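You operate a simulated robot arm through the tools that you are given. There is no shell and no other tool. Be economical: measure what you need, move in short steps, check, and stop when the job is done.

You are at the controls of a simulated two-armed robot. One attempt, no reset.

JOB
Take the cream wool and put it on the high top of the yarn table. Take the purple wool and put it on the left shelf under the green table. Put one of the number blocks from the top of the wooden table on top of the numbered tile there. Put two of the tilt sensors from the top of the wooden table on the blue board. Stack the tin labelled "beads" from the top of the beige desk on top of the tin marked "tacks". Open the freezer lid. Do these in any order.
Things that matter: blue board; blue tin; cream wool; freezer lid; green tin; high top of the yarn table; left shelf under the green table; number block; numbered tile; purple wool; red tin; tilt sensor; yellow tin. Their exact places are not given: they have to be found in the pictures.

Only the result counts: the job must be done as asked and must still hold three seconds after the hand-in. Knocking over, shifting, dropping, spilling or breaking anything else fails it. A push-on lid holds only when it is set on centred and level and pressed home; a screw cap is set on level and turned clockwise until tight.

ROBOT AND FRAMES
Two 7-joint arms with three-finger grippers on one trunk, on a base that drives. Base frame: it is fixed to the floor where the robot stands at the start and does not move with it; the origin is under the middle of the robot, x ahead of it, y to its left, z up. Units: m, rad, N and s.
The left shoulder is at the start at [0.03, 0.124, 1.058], the right one opposite. With the tool pointing down near the work surface each hand reaches from about 0.1 to 0.78 m from the robot's upright axis, wherever it stands, measured 20 degrees to its own side. Places, roughly: blue board (15x20x2 cm) [0.8, 0.6, 0.8]; blue tin, green tin, red tin, yellow tin [2.5, 0.25, 1]; cream wool (5x5x10 cm) [0.5, 0.2, 0.8]; freezer lid [2.5, 2.3, 0.8]; high top of the yarn table [-1, 0.5, 0.8]; left shelf under the green table [2.3, -3.5, 0.3]; number block [0.75, 0.75, 0.75]; numbered tile [1, 0, 0.75]; purple wool (5x5x10 cm) [0.7, 0.2, 0.8]; tilt sensor [0.75, 0.5, 0.75]. Payload 2.2 kg a hand.
Tool frame (each hand has its own): the origin (TCP) lies between the finger pads and is the grasp point; the fingertips stand 0.028 m ahead of it; z points along the fingers, y is the line along which they close. Largest opening 0.102 m; the body of the gripper starts 0.071 m behind the TCP.
Orientation is that of the tool frame in the base frame, as [roll, pitch, yaw] about the fixed x, y, z axes, in that order (R = Rz(yaw) Ry(pitch) Rx(roll)). With the fingers straight down and closing along the base's y, the tool's x points along the base's -x, its y along +y and its z along -z.

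CONTROLS
- The arms move only by the tool jog_arm. It takes "left_increments", "right_increments" or both (then of equal length, played together; a hand with none holds still); each is a list of rows, each a list of 7 numbers: the gripper command, from -1 (fully open) to 1 (shut), values between in proportion, then the shift along the base's x, y, z in m, then the turn, a rotation vector about the base's x, y, z in rad. In form: [[hand, dx, dy, dz, wx, wy, wz], ...]. A call has 1 to 12 rows; each row is the pose to reach, as a shift and turn from the pose commanded when the call began. Rows are played at 5 a second. More than 0.05 m and 0.15 rad between two rows, or a gripper value outside its range, and nothing of the call is played. A pose out of reach is approached as far as the arm can. The call stops where the force on the tool passes 40 N (or 10 N more than at its start, if that is more) or the arm is blocked; 0.2 s more then pass. Each finger halts on what it meets, pressing with about 24 N; the grip force reading is that of the motor and also rises with nothing between the fingers. The clock runs only during rows and for 0.2 s after the last one: add rows that repeat a pose to give the fingers time. It gives the time, the measured TCP pose, the force on the tool (base axes), the opening and the grip force at its end, in the units of the frame above (readings bear some noise), with the torque about the TCP (base axes, N m) and any sound that the robot's microphone picked up.
- Cameras (640 x 400 px; columns grow to the right, rows downward): "scene" is now at [-0.0366, 0.0502, 1.7517]; the picture's right is [1.00, 0.08, -0.00], its down [0.08, -0.93, -0.36] and it looks along [-0.03, 0.36, -0.93] (base axes); focal length 214 px, centre (320, 200). "left" rides on the left gripper at [0.072, 0.038, -0.086] in its tool frame; the picture's right is [-0.47, 0.89, 0.00], its down [-0.60, -0.32, -0.73] and it looks along [-0.65, -0.34, 0.68] (tool axes); focal length 256 px, centre (320, 200). "right" rides on the right gripper at [0.069, 0.044, -0.086] in its tool frame; the picture's right is [-0.53, 0.85, 0.00], its down [-0.58, -0.36, -0.73] and it looks along [-0.62, -0.39, 0.68] (tool axes); focal length 256 px, centre (320, 200).
- capture(camera): a new picture of that camera. The clock stands still meanwhile.
- move_column(by): slides the trunk up (or, below 0, down) by that many m; the arms and the scene camera ride with it, the base frame stays. It gives what a move gives, with no picture.
- roll_base(legs): drives the robot by 1 to 6 legs, each [ahead, left, turn to the left] in m, m and rad, along the robot's own axes; the way and the turn of a leg run together, so that a leg with both is an arc; at most 1.5 m and 3.142 rad a leg. The arms and the cameras ride along, it lands a little off, and it stops where it bumps. It gives what a move gives.
- aim_head(pan, tilt): turns the head with the scene camera to pan (to the left, within 2.496 rad either way) and tilt (down, from -0.506 to 1.204), counted from straight ahead of the robot. It gives what a move gives.
- locate(camera, pixels): for up to 12 pixels [column, row] of the newest picture of that camera ("zoom" is the newest enlarged one), the place [x, y, z] in the base frame of the surface seen there, good to about 0.003 m, but the place of the scene camera against the robot may be out by one fixed shift of up to 0.012 m in any direction. The clock stands still meanwhile.
- zoom(camera, box): a new picture of the part [left, top, right, bottom] of that camera's present view, enlarged. The clock stands still meanwhile.
- job_done(): hands the job in; it is judged then, once.

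Work in short steps. Measure before you move; look again where a grasp or a placing could have gone wrong, and mend it. You have 131 turns and 142 pictures in all, those below and enlarged ones among them. Open the grippers and draw the arms clear of the work before you hand the job in, unless the task says otherwise; then end with one line.

The tools are called by a JSON object that holds its "method" and its "body". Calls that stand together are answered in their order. jog_arm: Moves the arms, as the interface text tells. Its arguments: {"type":"object","properties":{"left_increments":{"type":"array","items":{"type":"array","items":{"type":"number"}}},"right_increments":{"type":"array","items":{"type":"array","items":{"type":"number"}}}},"required":[]} The other tools are called the same way: move_column (by) slides the trunk up or down; roll_base (legs) drives the base; aim_head (pan, tilt) turns the head that bears the scene camera; capture (camera) takes a picture; locate (camera, pixels) gives the place of the surface under pixels of a picture; zoom (camera, box) takes an enlarged picture of a part of a camera's view; job_done () hands the job in.

At the start:

```text
clock: 0.0
left_ee_pos: [0.4144, 0.4348, 1.0915]
left_orientation: [3.141, 0.001, 3.141]
left_force: [-0.9, 0.4, -0.6]
left_wrist_torque: [0.0, -0.02, -0.02]
left_gripper_width: 0.102
left_finger_force: 0.0
right_ee_pos: [0.3418, 0.0056, 1.1344]
right_orientation: [-3.141, 0.0, -3.141]
right_force: [0.0, 0.1, -0.1]
right_wrist_torque: [-0.01, -0.01, 0.02]
right_gripper_width: 0.1018
right_finger_force: 0.1
trunk travel left (down, up): [-0.3, 0.24]
robot x, y, heading: [0.0023, 0.0, 0.002]
head pan, tilt: [1.651, 1.201]
```

scene: 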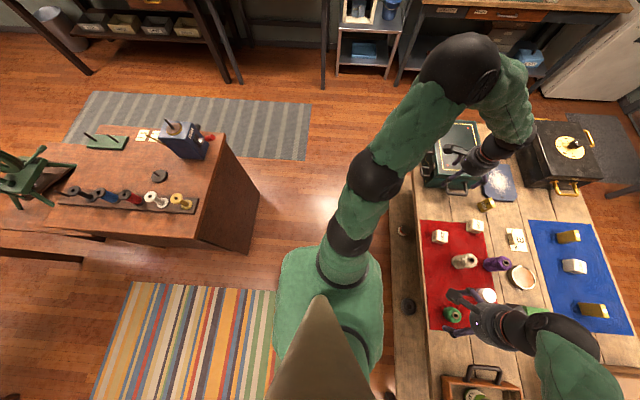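
right: 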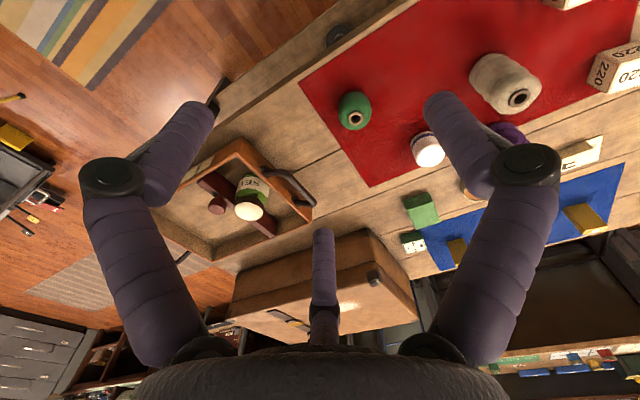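
left: 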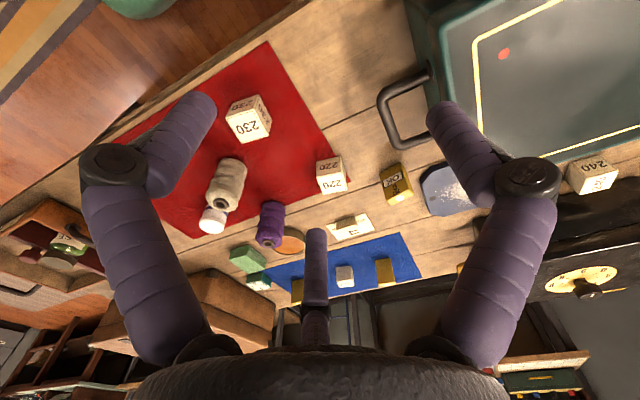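

I start by looking ahead at the wooden table with the scene camera.

{"method": "aim_head", "body": {"pan": 0.3, "tilt": 0.9}}

{"method": "capture", "body": {"camera": "scene"}}

```text
clock: 1.5
left_ee_pos: [0.4132, 0.4352, 1.0917]
left_orientation: [-3.141, 0.0, 3.141]
left_force: [-0.3, -0.6, -0.1]
left_wrist_torque: [-0.02, 0.02, 0.0]
left_gripper_width: 0.102
left_finger_force: 0.1
right_ee_pos: [0.3418, 0.0044, 1.134]
right_orientation: [3.14, 0.0, -3.141]
right_force: [-0.4, 0.3, -0.1]
right_wrist_torque: [-0.01, 0.0, 0.02]
right_gripper_width: 0.1019
right_finger_force: 0.1
trunk travel left (down, up): [-0.3, 0.24]
robot x, y, heading: [-0.0038, 0.0009, 0.002]
head pan, tilt: [0.3, 0.901]
```

```text
138 pictures are left
```

scene: 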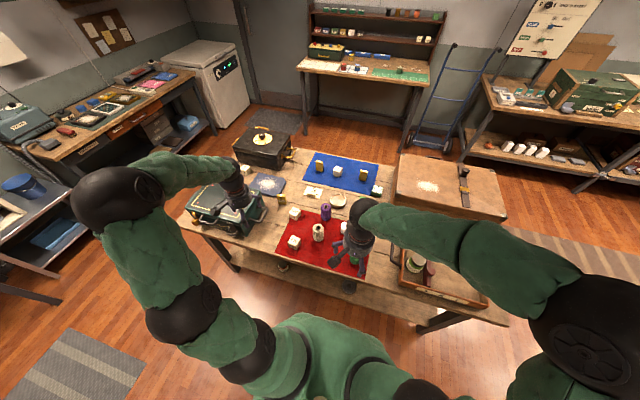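

The table is in the middle; zoom into it for detail.

{"method": "zoom", "body": {"camera": "scene", "box": [180, 120, 420, 270]}}

{"method": "zoom", "body": {"camera": "scene", "box": [280, 0, 640, 225]}}

```text
2.67 times, centred on (300, 195) of scene
```

zoom: 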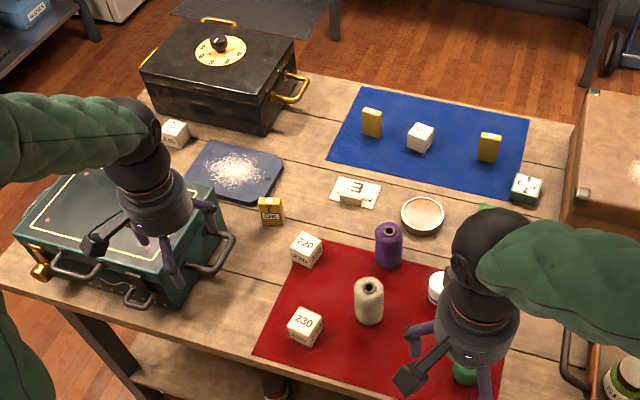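

```text
1.78 times, centred on (460, 112) of scene
```

zoom: 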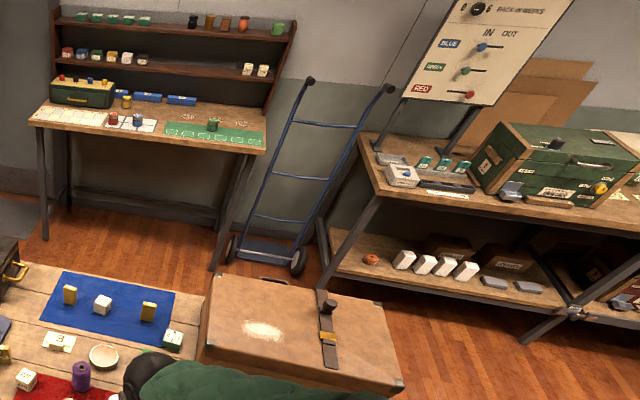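

Locate the key items seen: I re-zoom on the table and then locate pixels.

{"method": "zoom", "body": {"camera": "scene", "box": [236, 140, 396, 240]}}

{"method": "locate", "body": {"camera": "scene", "pixels": [[318, 228], [326, 208], [268, 184], [281, 197], [313, 192], [294, 211], [295, 240], [320, 163], [364, 174], [337, 171], [377, 189], [246, 170]]}}

```text
4.00 times, centred on (316, 190) of scene
```

zoom: 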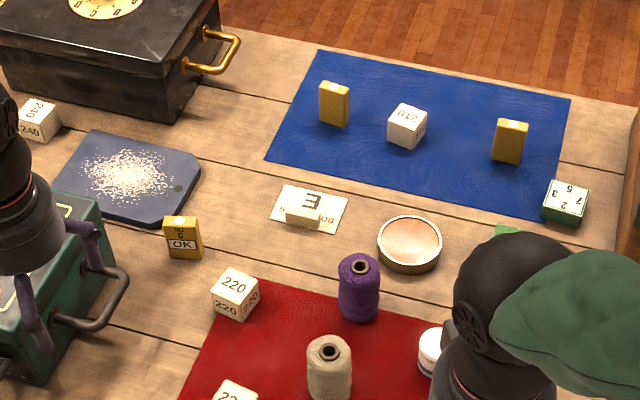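

```text
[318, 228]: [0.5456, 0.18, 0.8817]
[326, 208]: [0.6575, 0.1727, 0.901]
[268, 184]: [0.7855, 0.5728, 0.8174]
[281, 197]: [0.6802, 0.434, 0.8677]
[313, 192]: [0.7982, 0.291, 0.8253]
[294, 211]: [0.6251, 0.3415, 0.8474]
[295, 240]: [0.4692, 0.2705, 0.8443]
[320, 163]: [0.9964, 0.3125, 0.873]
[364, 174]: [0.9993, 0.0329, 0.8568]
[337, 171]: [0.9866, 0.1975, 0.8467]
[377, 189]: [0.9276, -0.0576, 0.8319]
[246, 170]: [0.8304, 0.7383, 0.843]
```

Slate-blue board at (0.79,0.57) matches; now read the labels on gold sensors and the tile.

{"method": "zoom", "body": {"camera": "scene", "box": [300, 150, 396, 210]}}

{"method": "zoom", "body": {"camera": "scene", "box": [236, 165, 316, 215]}}

{"method": "zoom", "body": {"camera": "left", "box": [220, 120, 460, 270]}}

{"method": "zoom", "body": {"camera": "right", "box": [320, 60, 640, 260]}}

```text
6.67 times, centred on (348, 180) of scene
```

zoom: 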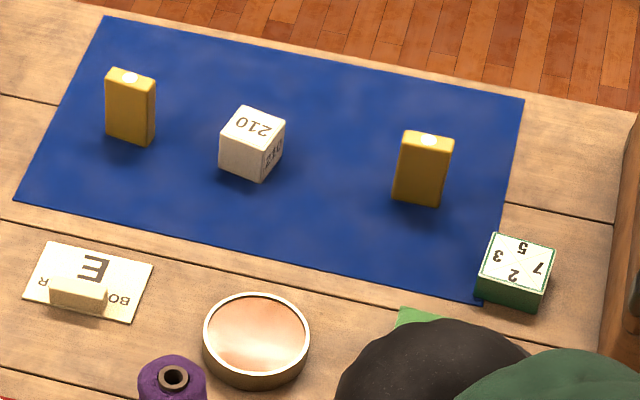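

```text
8.00 times, centred on (276, 190) of scene
```

zoom: 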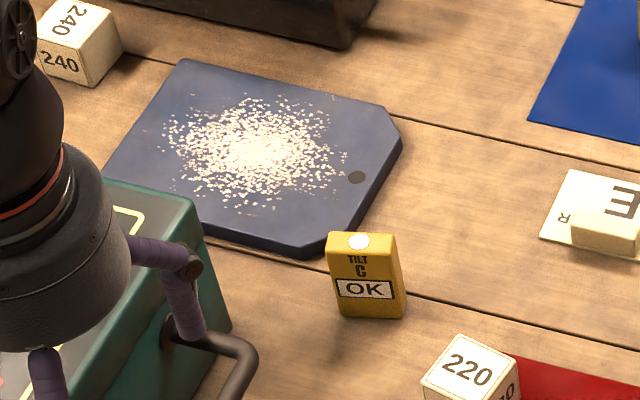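

```text
2.67 times, centred on (340, 195) of left
```

zoom: 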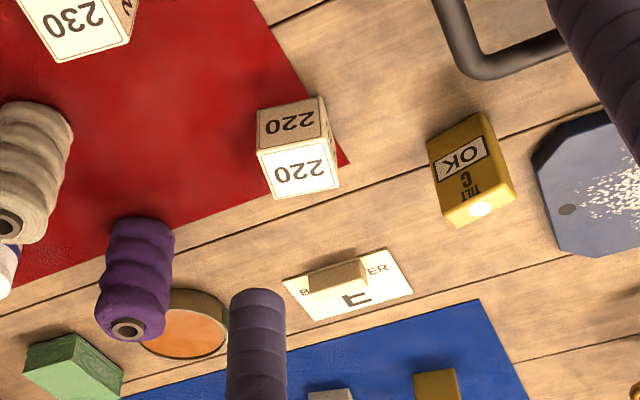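

```text
2.00 times, centred on (480, 160) of right
```

zoom: 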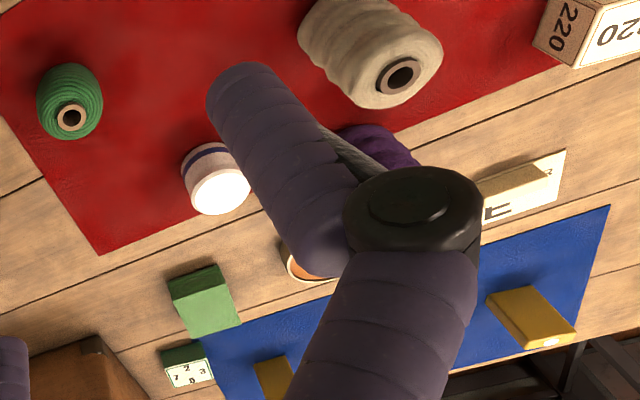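

Gold boxes are tilt sensors, green block with digits is the numbered tile. Now measure the table outline and top surface.

{"method": "locate", "body": {"camera": "scene", "pixels": [[182, 222], [260, 245], [400, 272], [470, 302], [232, 218], [258, 188], [302, 183], [350, 183], [275, 252], [384, 240], [430, 160], [340, 202]]}}

{"method": "aim_head", "body": {"pan": 0.0, "tilt": 1.15}}

{"method": "capture", "body": {"camera": "scene"}}

```text
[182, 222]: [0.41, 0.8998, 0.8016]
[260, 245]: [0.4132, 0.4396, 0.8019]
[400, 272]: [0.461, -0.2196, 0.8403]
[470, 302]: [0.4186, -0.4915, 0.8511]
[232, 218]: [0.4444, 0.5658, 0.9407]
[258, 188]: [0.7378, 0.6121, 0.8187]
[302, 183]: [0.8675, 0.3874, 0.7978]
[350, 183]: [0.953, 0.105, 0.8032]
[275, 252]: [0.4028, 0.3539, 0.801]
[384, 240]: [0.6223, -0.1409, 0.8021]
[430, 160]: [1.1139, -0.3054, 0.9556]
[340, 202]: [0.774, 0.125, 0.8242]
```

```text
clock: 2.3
left_ee_pos: [0.4131, 0.4337, 1.0916]
left_orientation: [-3.141, 0.001, 3.142]
left_force: [0.3, 0.1, -0.2]
left_wrist_torque: [-0.02, -0.01, 0.01]
left_gripper_width: 0.1021
left_finger_force: 0.1
right_ee_pos: [0.3419, 0.0046, 1.1347]
right_orientation: [3.141, 0.001, -3.141]
right_force: [0.6, -0.4, 0.6]
right_wrist_torque: [0.0, -0.03, 0.03]
right_gripper_width: 0.102
right_finger_force: 0.0
trunk travel left (down, up): [-0.3, 0.24]
robot x, y, heading: [-0.0039, 0.0022, -0.001]
head pan, tilt: [0.0, 1.15]
```

```text
130 pictures are left
```

scene: 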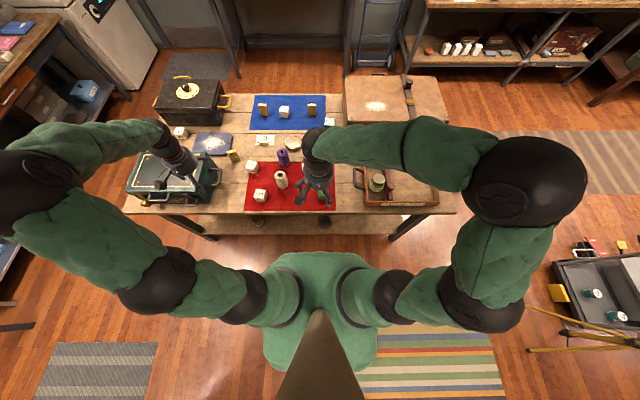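

Locate wool tops, block 220/230 and the neighbours through the left hand camera (no scene offset).

{"method": "locate", "body": {"camera": "left", "pixels": [[220, 203], [212, 204], [228, 203], [226, 170], [268, 243], [259, 243], [278, 243], [270, 210], [212, 222], [248, 130], [290, 240]]}}

{"method": "locate", "body": {"camera": "right", "pixels": [[519, 97], [505, 100], [534, 92], [500, 70], [428, 155], [353, 118], [508, 133]]}}

{"method": "zoom", "body": {"camera": "scene", "box": [220, 90, 380, 215]}}

```text
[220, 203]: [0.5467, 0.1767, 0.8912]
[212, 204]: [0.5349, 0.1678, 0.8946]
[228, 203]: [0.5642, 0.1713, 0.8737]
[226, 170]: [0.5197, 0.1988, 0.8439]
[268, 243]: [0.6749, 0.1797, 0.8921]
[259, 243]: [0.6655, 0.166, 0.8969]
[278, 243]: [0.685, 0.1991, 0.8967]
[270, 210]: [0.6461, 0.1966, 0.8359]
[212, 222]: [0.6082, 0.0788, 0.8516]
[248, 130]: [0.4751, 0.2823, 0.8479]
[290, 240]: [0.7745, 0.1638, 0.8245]
```

```text
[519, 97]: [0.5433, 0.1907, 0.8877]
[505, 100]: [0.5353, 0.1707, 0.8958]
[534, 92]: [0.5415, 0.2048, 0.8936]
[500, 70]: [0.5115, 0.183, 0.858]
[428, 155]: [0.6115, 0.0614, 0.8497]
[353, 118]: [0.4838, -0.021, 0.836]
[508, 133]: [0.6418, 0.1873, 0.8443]
```

```text
3.20 times, centred on (300, 152) of scene
```

zoom: 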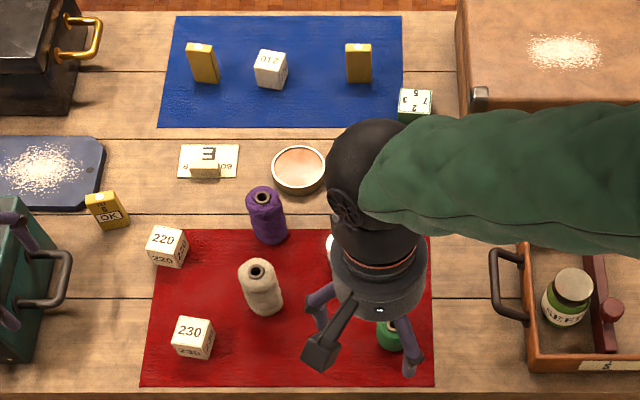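

Cream at about (0.539,0.184), purple at (0.674,0.183), both upright. Before choosing grips, survey the destinations.

{"method": "aim_head", "body": {"pan": -0.95, "tilt": 0.4}}

{"method": "capture", "body": {"camera": "scene"}}

{"method": "aim_head", "body": {"pan": 2.4, "tilt": 0.7}}

{"method": "capture", "body": {"camera": "scene"}}

```text
clock: 3.5
left_ee_pos: [0.4135, 0.4345, 1.0916]
left_orientation: [3.141, 0.0, -3.142]
left_force: [-0.6, 0.4, -0.7]
left_wrist_torque: [0.02, 0.0, 0.02]
left_gripper_width: 0.1018
left_finger_force: 0.1
right_ee_pos: [0.3411, 0.0047, 1.1334]
right_orientation: [3.139, -0.001, -3.141]
right_force: [0.1, 0.2, 0.1]
right_wrist_torque: [0.01, 0.0, 0.0]
right_gripper_width: 0.102
right_finger_force: 0.0
trunk travel left (down, up): [-0.3, 0.24]
robot x, y, heading: [0.0008, 0.0022, 0.005]
head pan, tilt: [-0.949, 0.4]
```

```text
128 pictures are left
```

scene: 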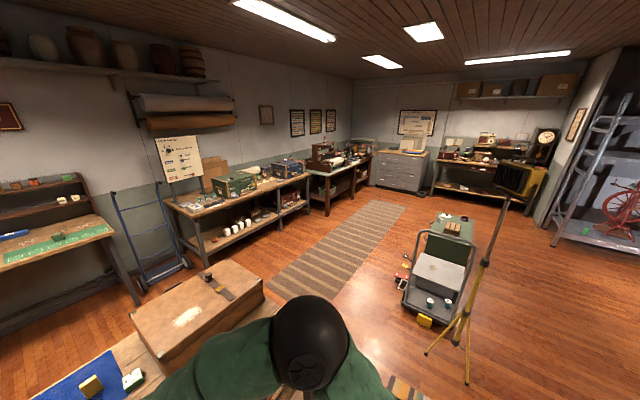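

```text
clock: 6.4
left_ee_pos: [0.4141, 0.4339, 1.0903]
left_orientation: [3.141, -0.002, 3.142]
left_force: [0.1, 0.1, 0.1]
left_wrist_torque: [-0.02, -0.01, -0.01]
left_gripper_width: 0.1019
left_finger_force: 0.0
right_ee_pos: [0.3419, 0.0049, 1.1335]
right_orientation: [3.14, 0.001, -3.141]
right_force: [0.0, -0.3, 0.8]
right_wrist_torque: [-0.02, 0.0, -0.02]
right_gripper_width: 0.1022
right_finger_force: 0.0
trunk travel left (down, up): [-0.3, 0.24]
robot x, y, heading: [-0.0018, 0.0019, 0.006]
head pan, tilt: [2.4, 0.7]
```

```text
127 pictures are left
```

scene: 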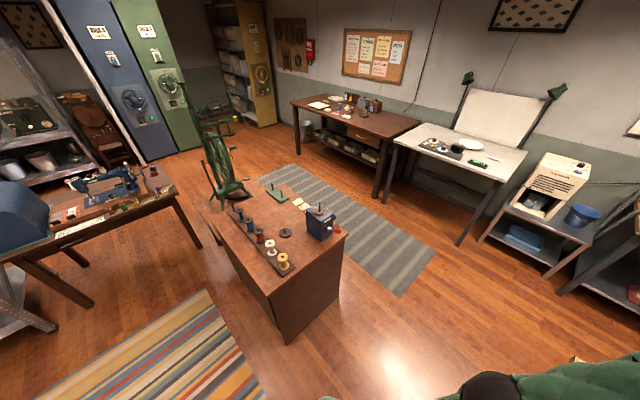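

Zoom on the yarn table and locate its top and features.

{"method": "zoom", "body": {"camera": "scene", "box": [180, 100, 420, 350]}}

{"method": "locate", "body": {"camera": "scene", "pixels": [[285, 290], [340, 240], [305, 205], [270, 235], [228, 200], [282, 270], [318, 225], [340, 285], [300, 250], [290, 345], [60, 225], [240, 210]]}}

{"method": "aim_head", "body": {"pan": -0.95, "tilt": 0.4}}

{"method": "zoom", "body": {"camera": "scene", "box": [160, 100, 460, 260]}}

{"method": "capture", "body": {"camera": "scene"}}

{"method": "locate", "body": {"camera": "scene", "pixels": [[235, 200], [300, 210], [330, 168], [345, 190], [372, 172], [310, 178], [250, 237], [160, 232], [230, 225], [280, 215], [400, 170], [480, 160]]}}

```text
1.60 times, centred on (300, 225) of scene
```

zoom: 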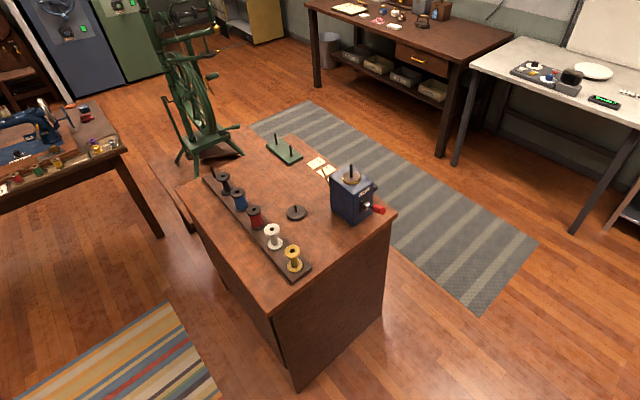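

```text
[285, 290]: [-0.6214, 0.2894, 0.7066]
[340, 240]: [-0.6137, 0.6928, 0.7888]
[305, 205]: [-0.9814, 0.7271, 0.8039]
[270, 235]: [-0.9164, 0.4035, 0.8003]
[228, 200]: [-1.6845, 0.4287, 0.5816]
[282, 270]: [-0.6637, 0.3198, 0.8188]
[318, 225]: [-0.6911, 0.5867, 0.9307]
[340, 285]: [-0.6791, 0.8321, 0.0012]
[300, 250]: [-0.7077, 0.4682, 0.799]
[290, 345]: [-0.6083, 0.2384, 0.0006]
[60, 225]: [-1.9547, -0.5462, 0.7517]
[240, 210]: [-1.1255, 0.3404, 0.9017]
```

```text
clock: 9.2
left_ee_pos: [0.4135, 0.4337, 1.0918]
left_orientation: [-3.142, -0.002, -3.141]
left_force: [-0.3, -0.4, 1.0]
left_wrist_torque: [0.01, 0.04, 0.0]
left_gripper_width: 0.1018
left_finger_force: 0.1
right_ee_pos: [0.3426, 0.0058, 1.1322]
right_orientation: [3.139, 0.0, 3.142]
right_force: [-0.5, 0.5, -0.7]
right_wrist_torque: [0.01, 0.01, -0.03]
right_gripper_width: 0.1021
right_finger_force: 0.2
trunk travel left (down, up): [-0.3, 0.24]
robot x, y, heading: [-0.0034, -0.0022, 0.003]
head pan, tilt: [-0.949, 0.4]
```

```text
2.13 times, centred on (310, 180) of scene
```

zoom: 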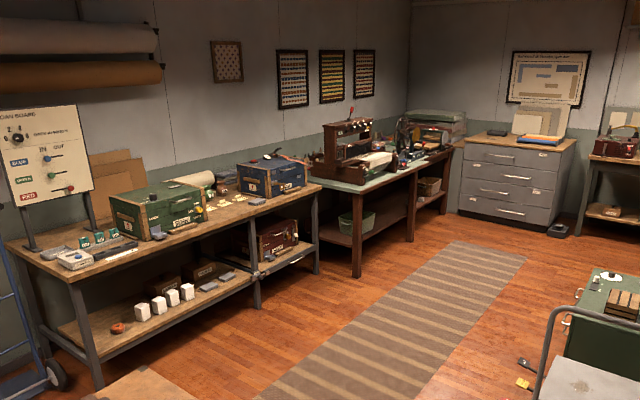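

```text
124 pictures are left
```

scene: 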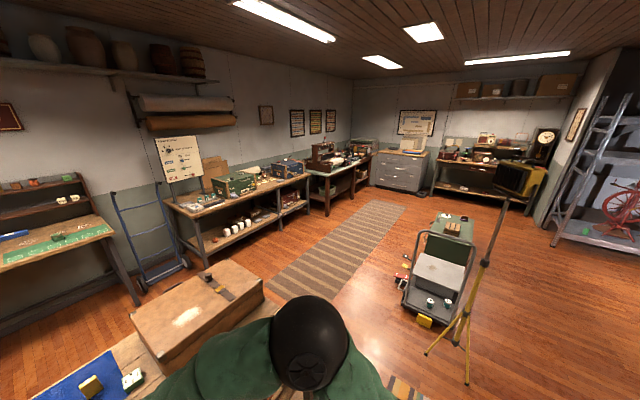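

```text
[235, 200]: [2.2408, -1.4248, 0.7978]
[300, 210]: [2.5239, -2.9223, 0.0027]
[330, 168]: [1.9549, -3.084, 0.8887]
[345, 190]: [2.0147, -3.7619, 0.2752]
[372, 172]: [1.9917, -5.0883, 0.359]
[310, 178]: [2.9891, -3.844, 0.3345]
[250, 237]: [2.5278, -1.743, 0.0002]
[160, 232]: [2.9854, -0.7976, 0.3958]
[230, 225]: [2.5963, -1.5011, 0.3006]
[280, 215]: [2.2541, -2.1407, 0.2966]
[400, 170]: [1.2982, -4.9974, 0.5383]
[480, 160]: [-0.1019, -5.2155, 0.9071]
```

Yarn table top is at z≈0.80 near (-0.9,0.5); the green-topped table's front is at x≈2.0, y≈-3 to -4. First the left hand takes the cream wool from above.

{"method": "jog_arm", "body": {"left_increments": [[-1, 0.021, -0.042, 0, 0, 0, 0], [-1, 0.042, -0.083, 0, 0, 0, 0], [-1, 0.063, -0.125, 0, 0, 0, 0], [-1, 0.083, -0.167, 0, 0, 0, 0], [-1, 0.104, -0.209, 0, 0, 0, 0], [-1, 0.125, -0.25, 0, 0, 0, 0], [-1, 0.125, -0.25, -0.04, 0, 0, 0], [-1, 0.125, -0.25, -0.08, 0, 0, 0], [-1, 0.125, -0.25, -0.12, 0, 0, 0], [-1, 0.125, -0.25, -0.12, 0, 0, 0]]}}

{"method": "capture", "body": {"camera": "left"}}

```text
clock: 11.4
left_ee_pos: [0.5365, 0.1833, 0.9718]
left_orientation: [3.141, -0.001, 3.141]
left_force: [-1.3, -1.1, 0.5]
left_wrist_torque: [-0.01, -0.01, -0.01]
left_gripper_width: 0.1021
left_finger_force: 0.2
right_ee_pos: [0.3417, 0.0044, 1.1334]
right_orientation: [3.138, 0.0, 3.141]
right_force: [0.0, 0.3, 0.8]
right_wrist_torque: [-0.01, 0.01, 0.02]
right_gripper_width: 0.1016
right_finger_force: 0.0
trunk travel left (down, up): [-0.3, 0.24]
robot x, y, heading: [0.0001, -0.0006, 0.001]
head pan, tilt: [-0.949, 0.4]
```

```text
123 pictures are left
```

left: 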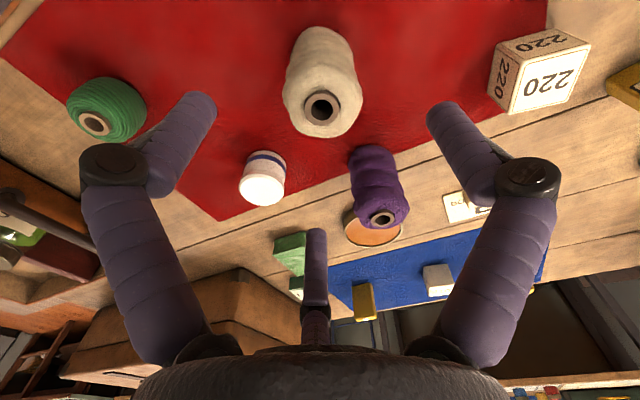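

Cream is centred between the fingers (col 322); check its exact centre once before descending.

{"method": "locate", "body": {"camera": "left", "pixels": [[309, 106], [335, 106], [322, 120], [322, 93], [368, 220], [396, 220], [382, 211], [382, 227], [264, 190]]}}

```text
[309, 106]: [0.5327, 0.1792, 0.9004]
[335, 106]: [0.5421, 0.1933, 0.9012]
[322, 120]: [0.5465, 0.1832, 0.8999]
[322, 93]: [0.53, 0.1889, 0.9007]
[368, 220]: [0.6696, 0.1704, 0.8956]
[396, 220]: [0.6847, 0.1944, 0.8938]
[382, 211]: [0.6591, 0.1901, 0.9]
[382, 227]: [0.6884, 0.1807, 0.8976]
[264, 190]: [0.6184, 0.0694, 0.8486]
```

Cream centre (0.538,0.186) under the TCP; descend, grip and lift.

{"method": "jog_arm", "body": {"left_increments": [[-1, 0.001, 0.002, -0.04, 0, 0, 0], [-1, 0.001, 0.003, -0.08, 0, 0, 0], [-1, 0.001, 0.003, -0.113, 0, 0, 0], [1, 0.001, 0.003, -0.113, 0, 0, 0], [1, 0.001, 0.003, -0.113, 0, 0, 0], [1, 0.001, 0.003, -0.113, 0, 0, 0], [1, 0.001, 0.003, -0.113, 0, 0, 0], [1, 0.001, 0.003, -0.07, 0, 0, 0], [1, 0.001, 0.003, -0.02, 0, 0, 0], [1, 0.001, 0.003, 0.03, 0, 0, 0], [1, 0.001, 0.003, 0.08, 0, 0, 0]]}}

```text
clock: 13.8
left_ee_pos: [0.5388, 0.1855, 1.0523]
left_orientation: [3.141, -0.002, -3.141]
left_force: [0.3, 0.0, -0.7]
left_wrist_torque: [0.01, -0.01, -0.03]
left_gripper_width: 0.038
left_finger_force: 23.8
right_ee_pos: [0.3408, 0.004, 1.1338]
right_orientation: [3.14, 0.0, -3.141]
right_force: [-0.3, -0.9, 0.8]
right_wrist_torque: [0.0, -0.04, 0.0]
right_gripper_width: 0.102
right_finger_force: 0.1
trunk travel left (down, up): [-0.3, 0.24]
robot x, y, heading: [0.0012, 0.0013, -0.005]
head pan, tilt: [-0.949, 0.4]
```

Cream held (width 0.038). Left moves aside while the right hand tilts ~50° and moves to a pre-grasp in front of the purple wool.

{"method": "jog_arm", "body": {"left_increments": [[1, -0.025, 0.033, 0.01, 0, 0, 0], [1, -0.05, 0.067, 0.02, 0, 0, 0], [1, -0.075, 0.1, 0.03, 0, 0, 0], [1, -0.1, 0.133, 0.04, 0, 0, 0], [1, -0.125, 0.167, 0.05, 0, 0, 0], [1, -0.15, 0.2, 0.05, 0, 0, 0], [1, -0.15, 0.2, 0.05, 0, 0, 0], [1, -0.15, 0.2, 0.05, 0, 0, 0], [1, -0.15, 0.2, 0.05, 0, 0, 0], [1, -0.15, 0.2, 0.05, 0, 0, 0], [1, -0.15, 0.2, 0.05, 0, 0, 0], [1, -0.15, 0.2, 0.05, 0, 0, 0]], "right_increments": [[-1, 0, 0, 0, 0, -0.087, 0], [-1, 0, 0, 0, 0, -0.174, 0], [-1, 0.024, 0.018, -0.02, 0, -0.26, 0], [-1, 0.05, 0.038, -0.042, 0, -0.35, 0], [-1, 0.078, 0.058, -0.064, 0, -0.44, 0], [-1, 0.105, 0.078, -0.087, 0, -0.52, 0], [-1, 0.133, 0.098, -0.11, 0, -0.61, 0], [-1, 0.16, 0.118, -0.133, 0, -0.69, 0], [-1, 0.187, 0.138, -0.156, 0, -0.78, 0], [-1, 0.214, 0.158, -0.179, 0, -0.87, 0], [-1, 0.2405, 0.1785, -0.202, 0, -0.87, 0], [-1, 0.2405, 0.1785, -0.202, 0, -0.87, 0]]}}

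{"method": "capture", "body": {"camera": "right"}}

```text
clock: 16.4
left_ee_pos: [0.3882, 0.3882, 1.1014]
left_orientation: [3.141, 0.001, 3.142]
left_force: [0.8, 0.5, 0.1]
left_wrist_torque: [-0.01, -0.01, -0.01]
left_gripper_width: 0.0383
left_finger_force: 24.2
right_ee_pos: [0.5833, 0.1821, 0.9315]
right_orientation: [3.138, 0.872, 3.141]
right_force: [0.4, -0.7, 0.3]
right_wrist_torque: [-0.01, -0.02, 0.02]
right_gripper_width: 0.1017
right_finger_force: 0.1
trunk travel left (down, up): [-0.3, 0.24]
robot x, y, heading: [0.0009, -0.0001, -0.001]
head pan, tilt: [-0.949, 0.4]
```

```text
122 pictures are left
```

right: 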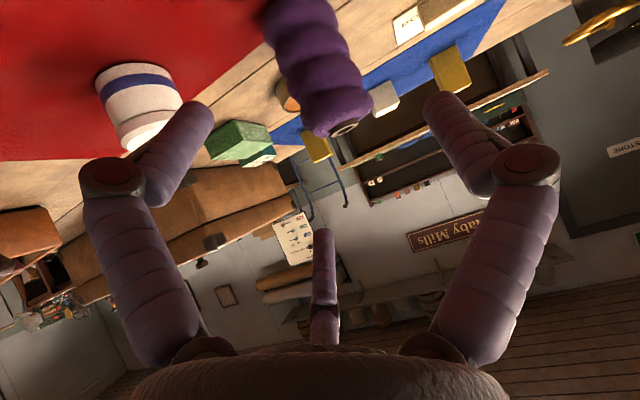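

Purple is centred ahead; advance along the tool axis with slightly narrowed fingers, grip, lift straight up.

{"method": "jog_arm", "body": {"right_increments": [[-0.65, 0, 0.001, 0, 0, 0, 0], [-0.65, 0.03, 0.001, -0.025, 0, 0, 0], [-0.65, 0.06, 0.001, -0.05, 0, 0, 0], [-0.65, 0.091, 0.001, -0.0765, 0, 0, 0], [-0.65, 0.091, 0.001, -0.0765, 0, 0, 0], [1, 0.091, 0.001, -0.0765, 0, 0, 0], [1, 0.091, 0.001, -0.0765, 0, 0, 0], [1, 0.091, 0.001, -0.0765, 0, 0, 0], [1, 0.091, 0.001, -0.04, 0, 0, 0], [1, 0.091, 0.001, 0.005, 0, 0, 0], [1, 0.091, 0.001, 0.05, 0, 0, 0], [1, 0.06, 0.001, 0.08, 0, 0, 0]]}}

{"method": "capture", "body": {"camera": "right"}}

```text
clock: 19.0
left_ee_pos: [0.3885, 0.3877, 1.1023]
left_orientation: [3.141, 0.004, 3.141]
left_force: [-0.2, 0.6, -1.4]
left_wrist_torque: [0.01, -0.02, 0.02]
left_gripper_width: 0.0383
left_finger_force: 24.1
right_ee_pos: [0.6404, 0.1846, 1.0126]
right_orientation: [3.142, 0.872, -3.14]
right_force: [-0.8, 0.1, -0.3]
right_wrist_torque: [0.0, -0.08, -0.03]
right_gripper_width: 0.0571
right_finger_force: 23.8
trunk travel left (down, up): [-0.3, 0.24]
robot x, y, heading: [-0.0011, 0.0011, 0.002]
head pan, tilt: [-0.949, 0.4]
```

```text
121 pictures are left
```

right: 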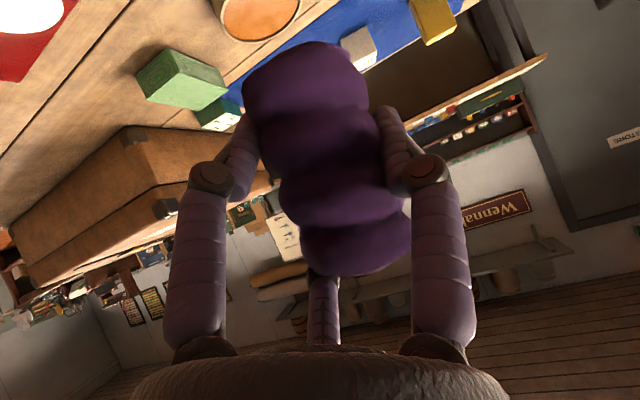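

Purple held. Retract the right hand up and to the right so the base can turn.

{"method": "jog_arm", "body": {"right_increments": [[1, -0.03, -0.03, 0.014, 0, 0, 0], [1, -0.06, -0.06, 0.028, 0, 0, 0], [1, -0.09, -0.09, 0.042, 0, 0, 0], [1, -0.12, -0.12, 0.056, 0, 0, 0], [1, -0.15, -0.15, 0.07, 0, 0, 0], [1, -0.18, -0.18, 0.084, 0, 0, 0], [1, -0.21, -0.21, 0.098, 0, 0, 0], [1, -0.24, -0.24, 0.112, 0, 0, 0], [1, -0.27, -0.27, 0.126, 0, 0, 0], [1, -0.29, -0.3, 0.14, 0, 0, 0], [1, -0.29, -0.32, 0.14, 0, 0, 0]]}}

{"method": "aim_head", "body": {"pan": 0.5, "tilt": 0.6}}

{"method": "capture", "body": {"camera": "scene"}}

```text
clock: 21.4
left_ee_pos: [0.3901, 0.3892, 1.1012]
left_orientation: [3.141, 0.0, 3.141]
left_force: [1.0, 0.8, -0.9]
left_wrist_torque: [0.01, 0.01, 0.04]
left_gripper_width: 0.038
left_finger_force: 24.3
right_ee_pos: [0.3523, -0.1366, 1.1514]
right_orientation: [3.139, 0.868, -3.141]
right_force: [0.4, -0.6, -1.4]
right_wrist_torque: [0.0, -0.03, 0.01]
right_gripper_width: 0.0572
right_finger_force: 24.7
trunk travel left (down, up): [-0.3, 0.24]
robot x, y, heading: [0.001, 0.0013, -0.006]
head pan, tilt: [-0.949, 0.4]
```

```text
clock: 23.0
left_ee_pos: [0.3897, 0.3886, 1.1011]
left_orientation: [3.141, 0.0, -3.141]
left_force: [1.0, -0.6, -0.1]
left_wrist_torque: [0.0, -0.02, 0.01]
left_gripper_width: 0.0379
left_finger_force: 23.8
right_ee_pos: [0.3537, -0.1366, 1.1505]
right_orientation: [3.14, 0.869, 3.141]
right_force: [-0.8, 0.3, -0.2]
right_wrist_torque: [0.02, 0.02, -0.01]
right_gripper_width: 0.0568
right_finger_force: 23.5
trunk travel left (down, up): [-0.3, 0.24]
robot x, y, heading: [0.0002, 0.0001, -0.001]
head pan, tilt: [0.499, 0.6]
```

```text
120 pictures are left
```

scene: 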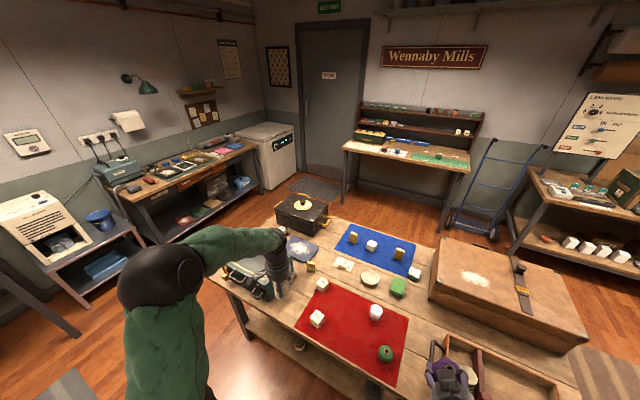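

Turn around to face the yarn table and shift sideways toward y≈0.5.

{"method": "roll_base", "body": {"legs": [[-0.05, 0, 0], [0, 0, 3.14], [0.1, -0.5, 0]]}}

{"method": "aim_head", "body": {"pan": 0.0, "tilt": 0.85}}

{"method": "capture", "body": {"camera": "scene"}}

```text
clock: 33.8
left_ee_pos: [-0.5389, 0.1091, 1.1019]
left_orientation: [-3.141, -0.001, -0.005]
left_force: [-0.1, -0.5, -0.2]
left_wrist_torque: [-0.04, 0.01, -0.02]
left_gripper_width: 0.038
left_finger_force: 23.9
right_ee_pos: [-0.5005, 0.6352, 1.1519]
right_orientation: [3.14, 0.87, -0.003]
right_force: [-0.2, 0.0, 0.7]
right_wrist_torque: [-0.01, 0.0, 0.03]
right_gripper_width: 0.0546
right_finger_force: 23.7
trunk travel left (down, up): [-0.3, 0.24]
robot x, y, heading: [-0.147, 0.4984, 3.141]
head pan, tilt: [0.499, 0.6]
```

```text
clock: 34.7
left_ee_pos: [-0.5389, 0.1083, 1.1021]
left_orientation: [3.141, -0.001, -0.003]
left_force: [-0.6, 0.4, -0.9]
left_wrist_torque: [0.01, 0.01, 0.01]
left_gripper_width: 0.0381
left_finger_force: 24.5
right_ee_pos: [-0.4999, 0.6345, 1.1498]
right_orientation: [3.14, 0.87, -0.002]
right_force: [0.4, 0.0, -0.6]
right_wrist_torque: [-0.01, 0.01, 0.0]
right_gripper_width: 0.0542
right_finger_force: 24.1
trunk travel left (down, up): [-0.3, 0.24]
robot x, y, heading: [-0.146, 0.4932, 3.14]
head pan, tilt: [0.0, 0.85]
```

```text
119 pictures are left
```

scene: 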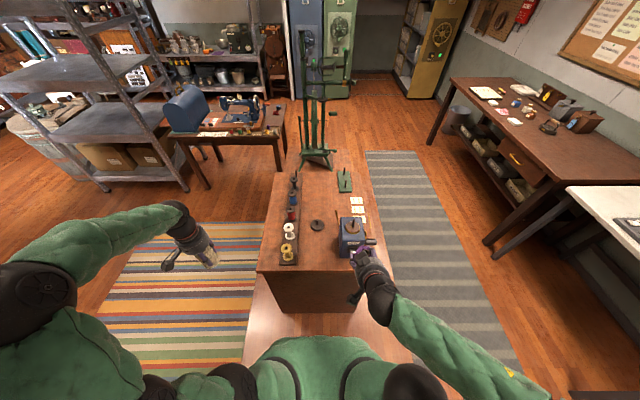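

Locate free tabletop spots between the spool strip and grinder.

{"method": "zoom", "body": {"camera": "scene", "box": [240, 150, 400, 280]}}

{"method": "locate", "body": {"camera": "scene", "pixels": [[317, 250], [317, 200], [317, 225], [290, 258], [300, 240], [340, 240], [340, 257], [320, 270], [265, 270], [352, 215], [343, 182], [322, 180]]}}

```text
3.08 times, centred on (320, 215) of scene
```

zoom: 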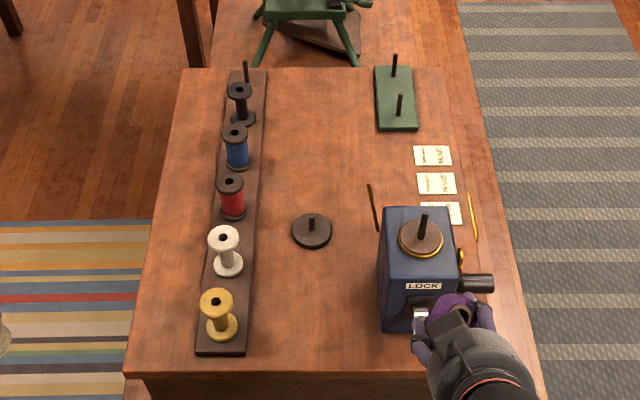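

```text
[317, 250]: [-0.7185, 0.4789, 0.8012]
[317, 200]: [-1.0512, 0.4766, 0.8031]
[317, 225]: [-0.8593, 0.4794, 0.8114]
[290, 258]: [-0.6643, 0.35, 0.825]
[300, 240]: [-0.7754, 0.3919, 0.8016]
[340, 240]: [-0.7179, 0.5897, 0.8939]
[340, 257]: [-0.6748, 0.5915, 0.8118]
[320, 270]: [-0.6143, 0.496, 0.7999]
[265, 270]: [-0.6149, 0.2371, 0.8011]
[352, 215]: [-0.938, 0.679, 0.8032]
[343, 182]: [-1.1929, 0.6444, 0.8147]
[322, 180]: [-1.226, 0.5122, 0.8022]
```

High top is at z≈0.801 and the spot (-0.70,0.475) is clear. Move cream there at height, with the right hand moved outward.

{"method": "jog_arm", "body": {"left_increments": [[1, -0.018, 0.041, 0, 0, 0, 0], [1, -0.036, 0.082, 0, 0, 0, 0], [1, -0.054, 0.122, 0, 0, 0, 0], [1, -0.072, 0.163, 0, 0, 0, 0], [1, -0.09, 0.204, 0, 0, 0, 0], [1, -0.107, 0.244, 0, 0, 0, 0], [1, -0.125, 0.285, 0, 0, 0, 0], [1, -0.143, 0.326, 0, 0, 0, 0], [1, -0.161, 0.3665, 0, 0, 0, 0], [1, -0.161, 0.3665, -0.05, 0, 0, 0], [1, -0.161, 0.3665, -0.1, 0, 0, 0], [1, -0.161, 0.3665, -0.15, 0, 0, 0]], "right_increments": [[1, 0, 0.03, 0, 0, 0, 0], [1, 0, 0.06, 0, 0, 0, 0], [1, 0, 0.09, 0, 0, 0, 0], [1, 0, 0.12, 0, 0, 0, 0], [1, 0, 0.12, 0, 0, 0, 0], [1, 0, 0.12, 0, 0, 0, 0], [1, 0, 0.12, 0, 0, 0, 0], [1, 0, 0.12, 0, 0, 0, 0], [1, 0, 0.12, 0, 0, 0, 0], [1, 0, 0.12, 0, 0, 0, 0], [1, 0, 0.12, 0, 0, 0, 0], [1, 0, 0.12, 0, 0, 0, 0]]}}

{"method": "capture", "body": {"camera": "scene"}}

```text
clock: 37.3
left_ee_pos: [-0.7018, 0.4752, 0.9498]
left_orientation: [-3.14, 0.002, -0.004]
left_force: [-0.8, -0.6, -0.6]
left_wrist_torque: [0.02, -0.03, 0.0]
left_gripper_width: 0.0379
left_finger_force: 24.1
right_ee_pos: [-0.5, 0.7553, 1.1509]
right_orientation: [-3.141, 0.868, -0.004]
right_force: [0.0, -0.6, 0.3]
right_wrist_torque: [-0.01, -0.02, -0.01]
right_gripper_width: 0.0535
right_finger_force: 23.8
trunk travel left (down, up): [-0.3, 0.24]
robot x, y, heading: [-0.1452, 0.4985, 3.142]
head pan, tilt: [0.0, 0.85]
```

```text
117 pictures are left
```

scene: 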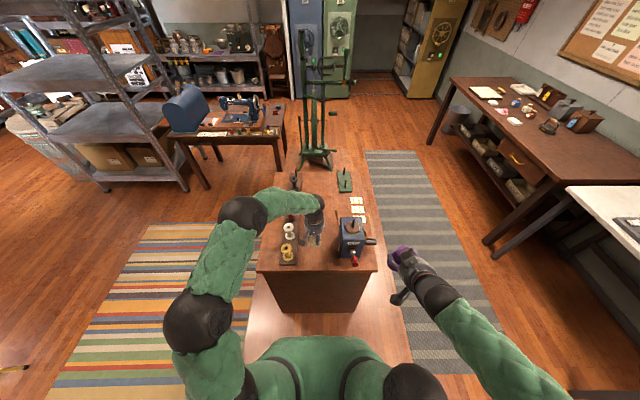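

Lower cream until contact, then release with a partial opening and rise.

{"method": "jog_arm", "body": {"left_increments": [[1, 0, 0, -0.04, 0, 0, 0], [1, 0, 0, -0.075, 0, 0, 0], [1, 0, 0, -0.0875, 0, 0, 0], [1, 0, 0, -0.0875, 0, 0, 0], [0.4, 0, 0, -0.0875, 0, 0, 0], [-0.3, 0, 0, -0.0875, 0, 0, 0], [-0.4, 0, 0, -0.0875, 0, 0, 0], [-0.4, 0, 0, -0.04, 0, 0, 0], [-0.4, 0, 0, 0.01, 0, 0, 0], [-0.4, 0, 0, 0.06, 0, 0, 0], [-0.4, 0, 0, 0.11, 0, 0, 0]]}}

{"method": "capture", "body": {"camera": "left"}}

{"method": "capture", "body": {"camera": "right"}}

```text
clock: 39.7
left_ee_pos: [-0.6971, 0.4741, 1.0625]
left_orientation: [3.141, -0.001, -0.005]
left_force: [-0.2, 0.1, 0.2]
left_wrist_torque: [-0.02, 0.03, -0.02]
left_gripper_width: 0.0716
left_finger_force: 0.2
right_ee_pos: [-0.4988, 0.7549, 1.1516]
right_orientation: [3.139, 0.87, -0.005]
right_force: [0.6, -0.9, -0.8]
right_wrist_torque: [0.03, 0.01, 0.02]
right_gripper_width: 0.0536
right_finger_force: 24.4
trunk travel left (down, up): [-0.3, 0.24]
robot x, y, heading: [-0.1498, 0.492, 3.144]
head pan, tilt: [0.0, 0.85]
```

```text
116 pictures are left
```

left: 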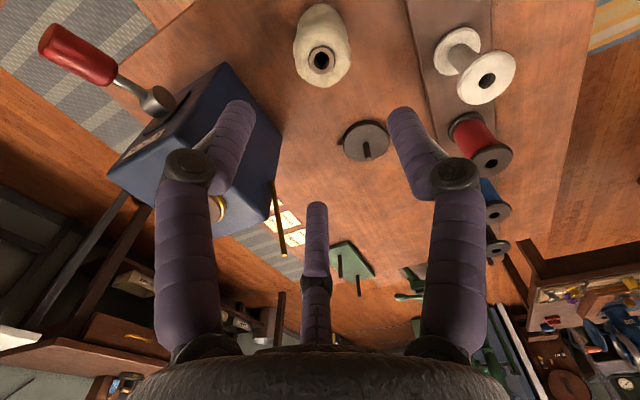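

```text
115 pictures are left
```

right: 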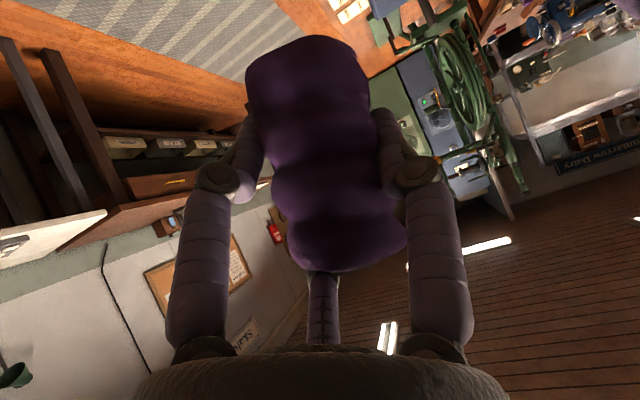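

Cream stands on the high top; purple still held firm. Withdraw the left arm.

{"method": "jog_arm", "body": {"left_increments": [[-0.4, 0.017, 0, 0.04, 0, 0, 0], [-0.4, 0.034, -0.035, 0.06, 0, 0, 0], [-0.4, 0.051, -0.07, 0.08, 0, 0, 0], [-0.4, 0.068, -0.11, 0.08, 0, 0, 0], [-0.4, 0.085, -0.15, 0.08, 0, 0, 0], [-0.4, 0.102, -0.19, 0.08, 0, 0, 0], [-0.4, 0.119, -0.23, 0.08, 0, 0, 0], [-0.4, 0.14, -0.27, 0.08, 0, 0, 0], [-0.4, 0.16, -0.31, 0.08, 0, 0, 0]]}}

{"method": "roll_base", "body": {"legs": [[-0.1, 0, 0], [0, 0, 1.75]]}}

{"method": "aim_head", "body": {"pan": 0.3, "tilt": 0.55}}

{"method": "capture", "body": {"camera": "scene"}}

```text
clock: 41.7
left_ee_pos: [-0.5383, 0.1641, 1.1408]
left_orientation: [-3.139, 0.001, -0.005]
left_force: [-0.2, 0.1, 0.0]
left_wrist_torque: [0.01, 0.02, 0.03]
left_gripper_width: 0.0715
left_finger_force: 0.0
right_ee_pos: [-0.4979, 0.7544, 1.1509]
right_orientation: [3.141, 0.871, -0.001]
right_force: [-0.5, -0.7, -0.5]
right_wrist_torque: [0.01, 0.0, -0.02]
right_gripper_width: 0.0531
right_finger_force: 24.4
trunk travel left (down, up): [-0.3, 0.24]
robot x, y, heading: [-0.1455, 0.4939, 3.139]
head pan, tilt: [0.0, 0.85]
```

```text
clock: 47.2
left_ee_pos: [0.3559, 0.1811, 1.1404]
left_orientation: [3.141, 0.001, 1.776]
left_force: [0.3, -0.3, -0.6]
left_wrist_torque: [-0.01, -0.02, -0.03]
left_gripper_width: 0.0716
left_finger_force: 0.1
right_ee_pos: [-0.2288, 0.0989, 1.1512]
right_orientation: [3.14, 0.869, 1.775]
right_force: [0.4, 0.2, -0.4]
right_wrist_torque: [0.01, 0.02, -0.03]
right_gripper_width: 0.0531
right_finger_force: 24.5
trunk travel left (down, up): [-0.3, 0.24]
robot x, y, heading: [-0.0506, 0.4962, -1.368]
head pan, tilt: [0.0, 0.85]
```

```text
clock: 48.0
left_ee_pos: [0.3574, 0.1796, 1.1413]
left_orientation: [3.14, -0.001, 1.774]
left_force: [-0.3, 0.5, 0.2]
left_wrist_torque: [-0.05, -0.01, 0.03]
left_gripper_width: 0.071
left_finger_force: 0.1
right_ee_pos: [-0.2282, 0.0992, 1.1512]
right_orientation: [3.139, 0.87, 1.775]
right_force: [0.1, -0.3, -0.8]
right_wrist_torque: [0.0, 0.02, 0.0]
right_gripper_width: 0.0531
right_finger_force: 23.9
trunk travel left (down, up): [-0.3, 0.24]
robot x, y, heading: [-0.0451, 0.4965, -1.364]
head pan, tilt: [0.3, 0.55]
```

```text
114 pictures are left
```

scene: 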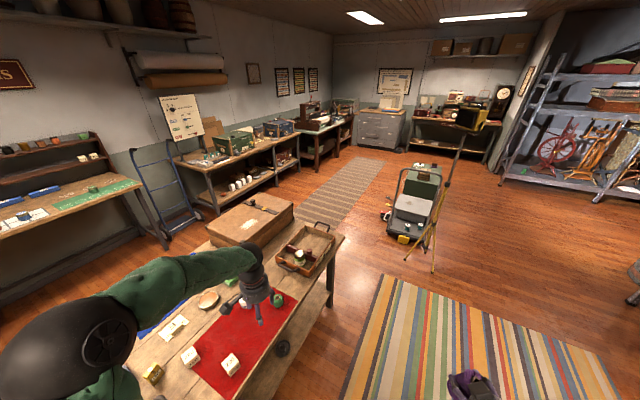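

Locate the cart, tripod, rug corners and the green table.

{"method": "locate", "body": {"camera": "scene", "pixels": [[388, 235], [388, 215], [405, 245], [433, 272], [405, 258], [310, 215], [340, 165], [340, 240], [330, 305], [318, 158], [215, 205], [375, 290]]}}

```text
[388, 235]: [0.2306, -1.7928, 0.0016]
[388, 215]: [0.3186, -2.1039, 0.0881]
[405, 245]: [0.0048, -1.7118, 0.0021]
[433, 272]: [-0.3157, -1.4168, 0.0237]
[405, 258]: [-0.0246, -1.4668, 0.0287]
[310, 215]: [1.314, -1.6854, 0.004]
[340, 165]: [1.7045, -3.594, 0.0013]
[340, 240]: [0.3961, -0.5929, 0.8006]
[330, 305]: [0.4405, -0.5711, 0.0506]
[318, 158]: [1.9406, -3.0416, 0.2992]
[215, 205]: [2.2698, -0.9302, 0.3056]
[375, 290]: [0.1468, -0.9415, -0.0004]
```

Corridor x≈1.2 is free. Turn to face +x and drive around the table's right end to about (1.2,-3.25).

{"method": "roll_base", "body": {"legs": [[0, 0, 1.364], [-0.05, -1.0, 0], [0.4, -0.65, 0], [0.8, -0.7, 0], [0.1, -1.4, 0]]}}

{"method": "aim_head", "body": {"pan": 0.0, "tilt": 0.6}}

{"method": "capture", "body": {"camera": "scene"}}

```text
clock: 71.8
left_ee_pos: [1.5469, -2.9319, 1.1419]
left_orientation: [-3.141, 0.001, -3.138]
left_force: [0.1, -0.2, 0.2]
left_wrist_torque: [0.03, 0.0, 0.04]
left_gripper_width: 0.0717
left_finger_force: 0.0
right_ee_pos: [1.5103, -3.5216, 1.1508]
right_orientation: [3.141, 0.871, -3.139]
right_force: [0.0, -0.2, -0.1]
right_wrist_torque: [0.03, -0.03, 0.02]
right_gripper_width: 0.0527
right_finger_force: 23.6
trunk travel left (down, up): [-0.3, 0.24]
robot x, y, heading: [1.1546, -3.2689, 0.005]
head pan, tilt: [0.3, 0.55]
```

```text
clock: 72.6
left_ee_pos: [1.5471, -2.9329, 1.1411]
left_orientation: [-3.141, 0.001, -3.139]
left_force: [0.4, -0.8, 0.0]
left_wrist_torque: [-0.01, -0.02, 0.01]
left_gripper_width: 0.0714
left_finger_force: 0.1
right_ee_pos: [1.5099, -3.5219, 1.1515]
right_orientation: [3.14, 0.869, -3.137]
right_force: [0.5, 0.0, -0.5]
right_wrist_torque: [0.0, 0.03, 0.02]
right_gripper_width: 0.0525
right_finger_force: 23.9
trunk travel left (down, up): [-0.3, 0.24]
robot x, y, heading: [1.1572, -3.2674, 0.006]
head pan, tilt: [0.0, 0.6]
```

```text
113 pictures are left
```

scene: 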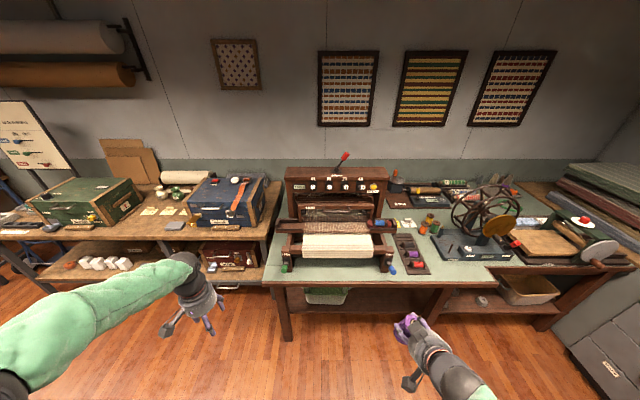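

Locate the left shelf surface, its front edge and the tabletop edge.

{"method": "locate", "body": {"camera": "scene", "pixels": [[380, 300], [380, 310], [400, 300], [360, 305], [325, 295], [287, 335], [270, 278], [360, 284], [440, 312], [430, 290], [380, 292], [345, 312]]}}

{"method": "zoom", "body": {"camera": "scene", "box": [260, 260, 460, 360]}}

```text
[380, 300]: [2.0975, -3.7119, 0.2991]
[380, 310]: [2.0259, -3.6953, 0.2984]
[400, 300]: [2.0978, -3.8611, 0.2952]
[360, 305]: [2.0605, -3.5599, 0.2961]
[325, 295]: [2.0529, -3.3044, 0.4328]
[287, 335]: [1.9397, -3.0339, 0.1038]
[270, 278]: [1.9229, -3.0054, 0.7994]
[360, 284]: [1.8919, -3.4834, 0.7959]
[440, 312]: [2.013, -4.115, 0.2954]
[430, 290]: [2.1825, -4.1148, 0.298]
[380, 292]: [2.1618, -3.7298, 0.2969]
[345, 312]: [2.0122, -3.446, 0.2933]
```

```text
3.20 times, centred on (360, 310) of scene
```

zoom: 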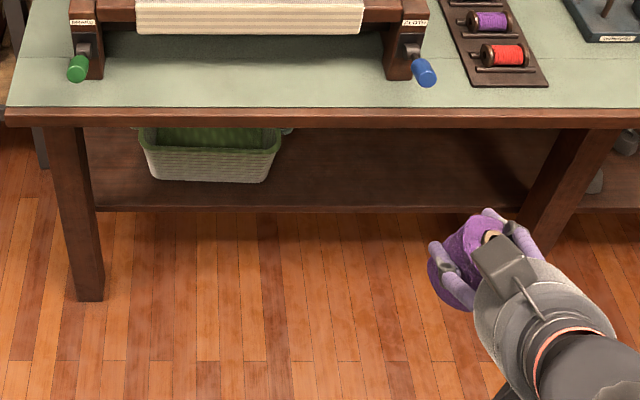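

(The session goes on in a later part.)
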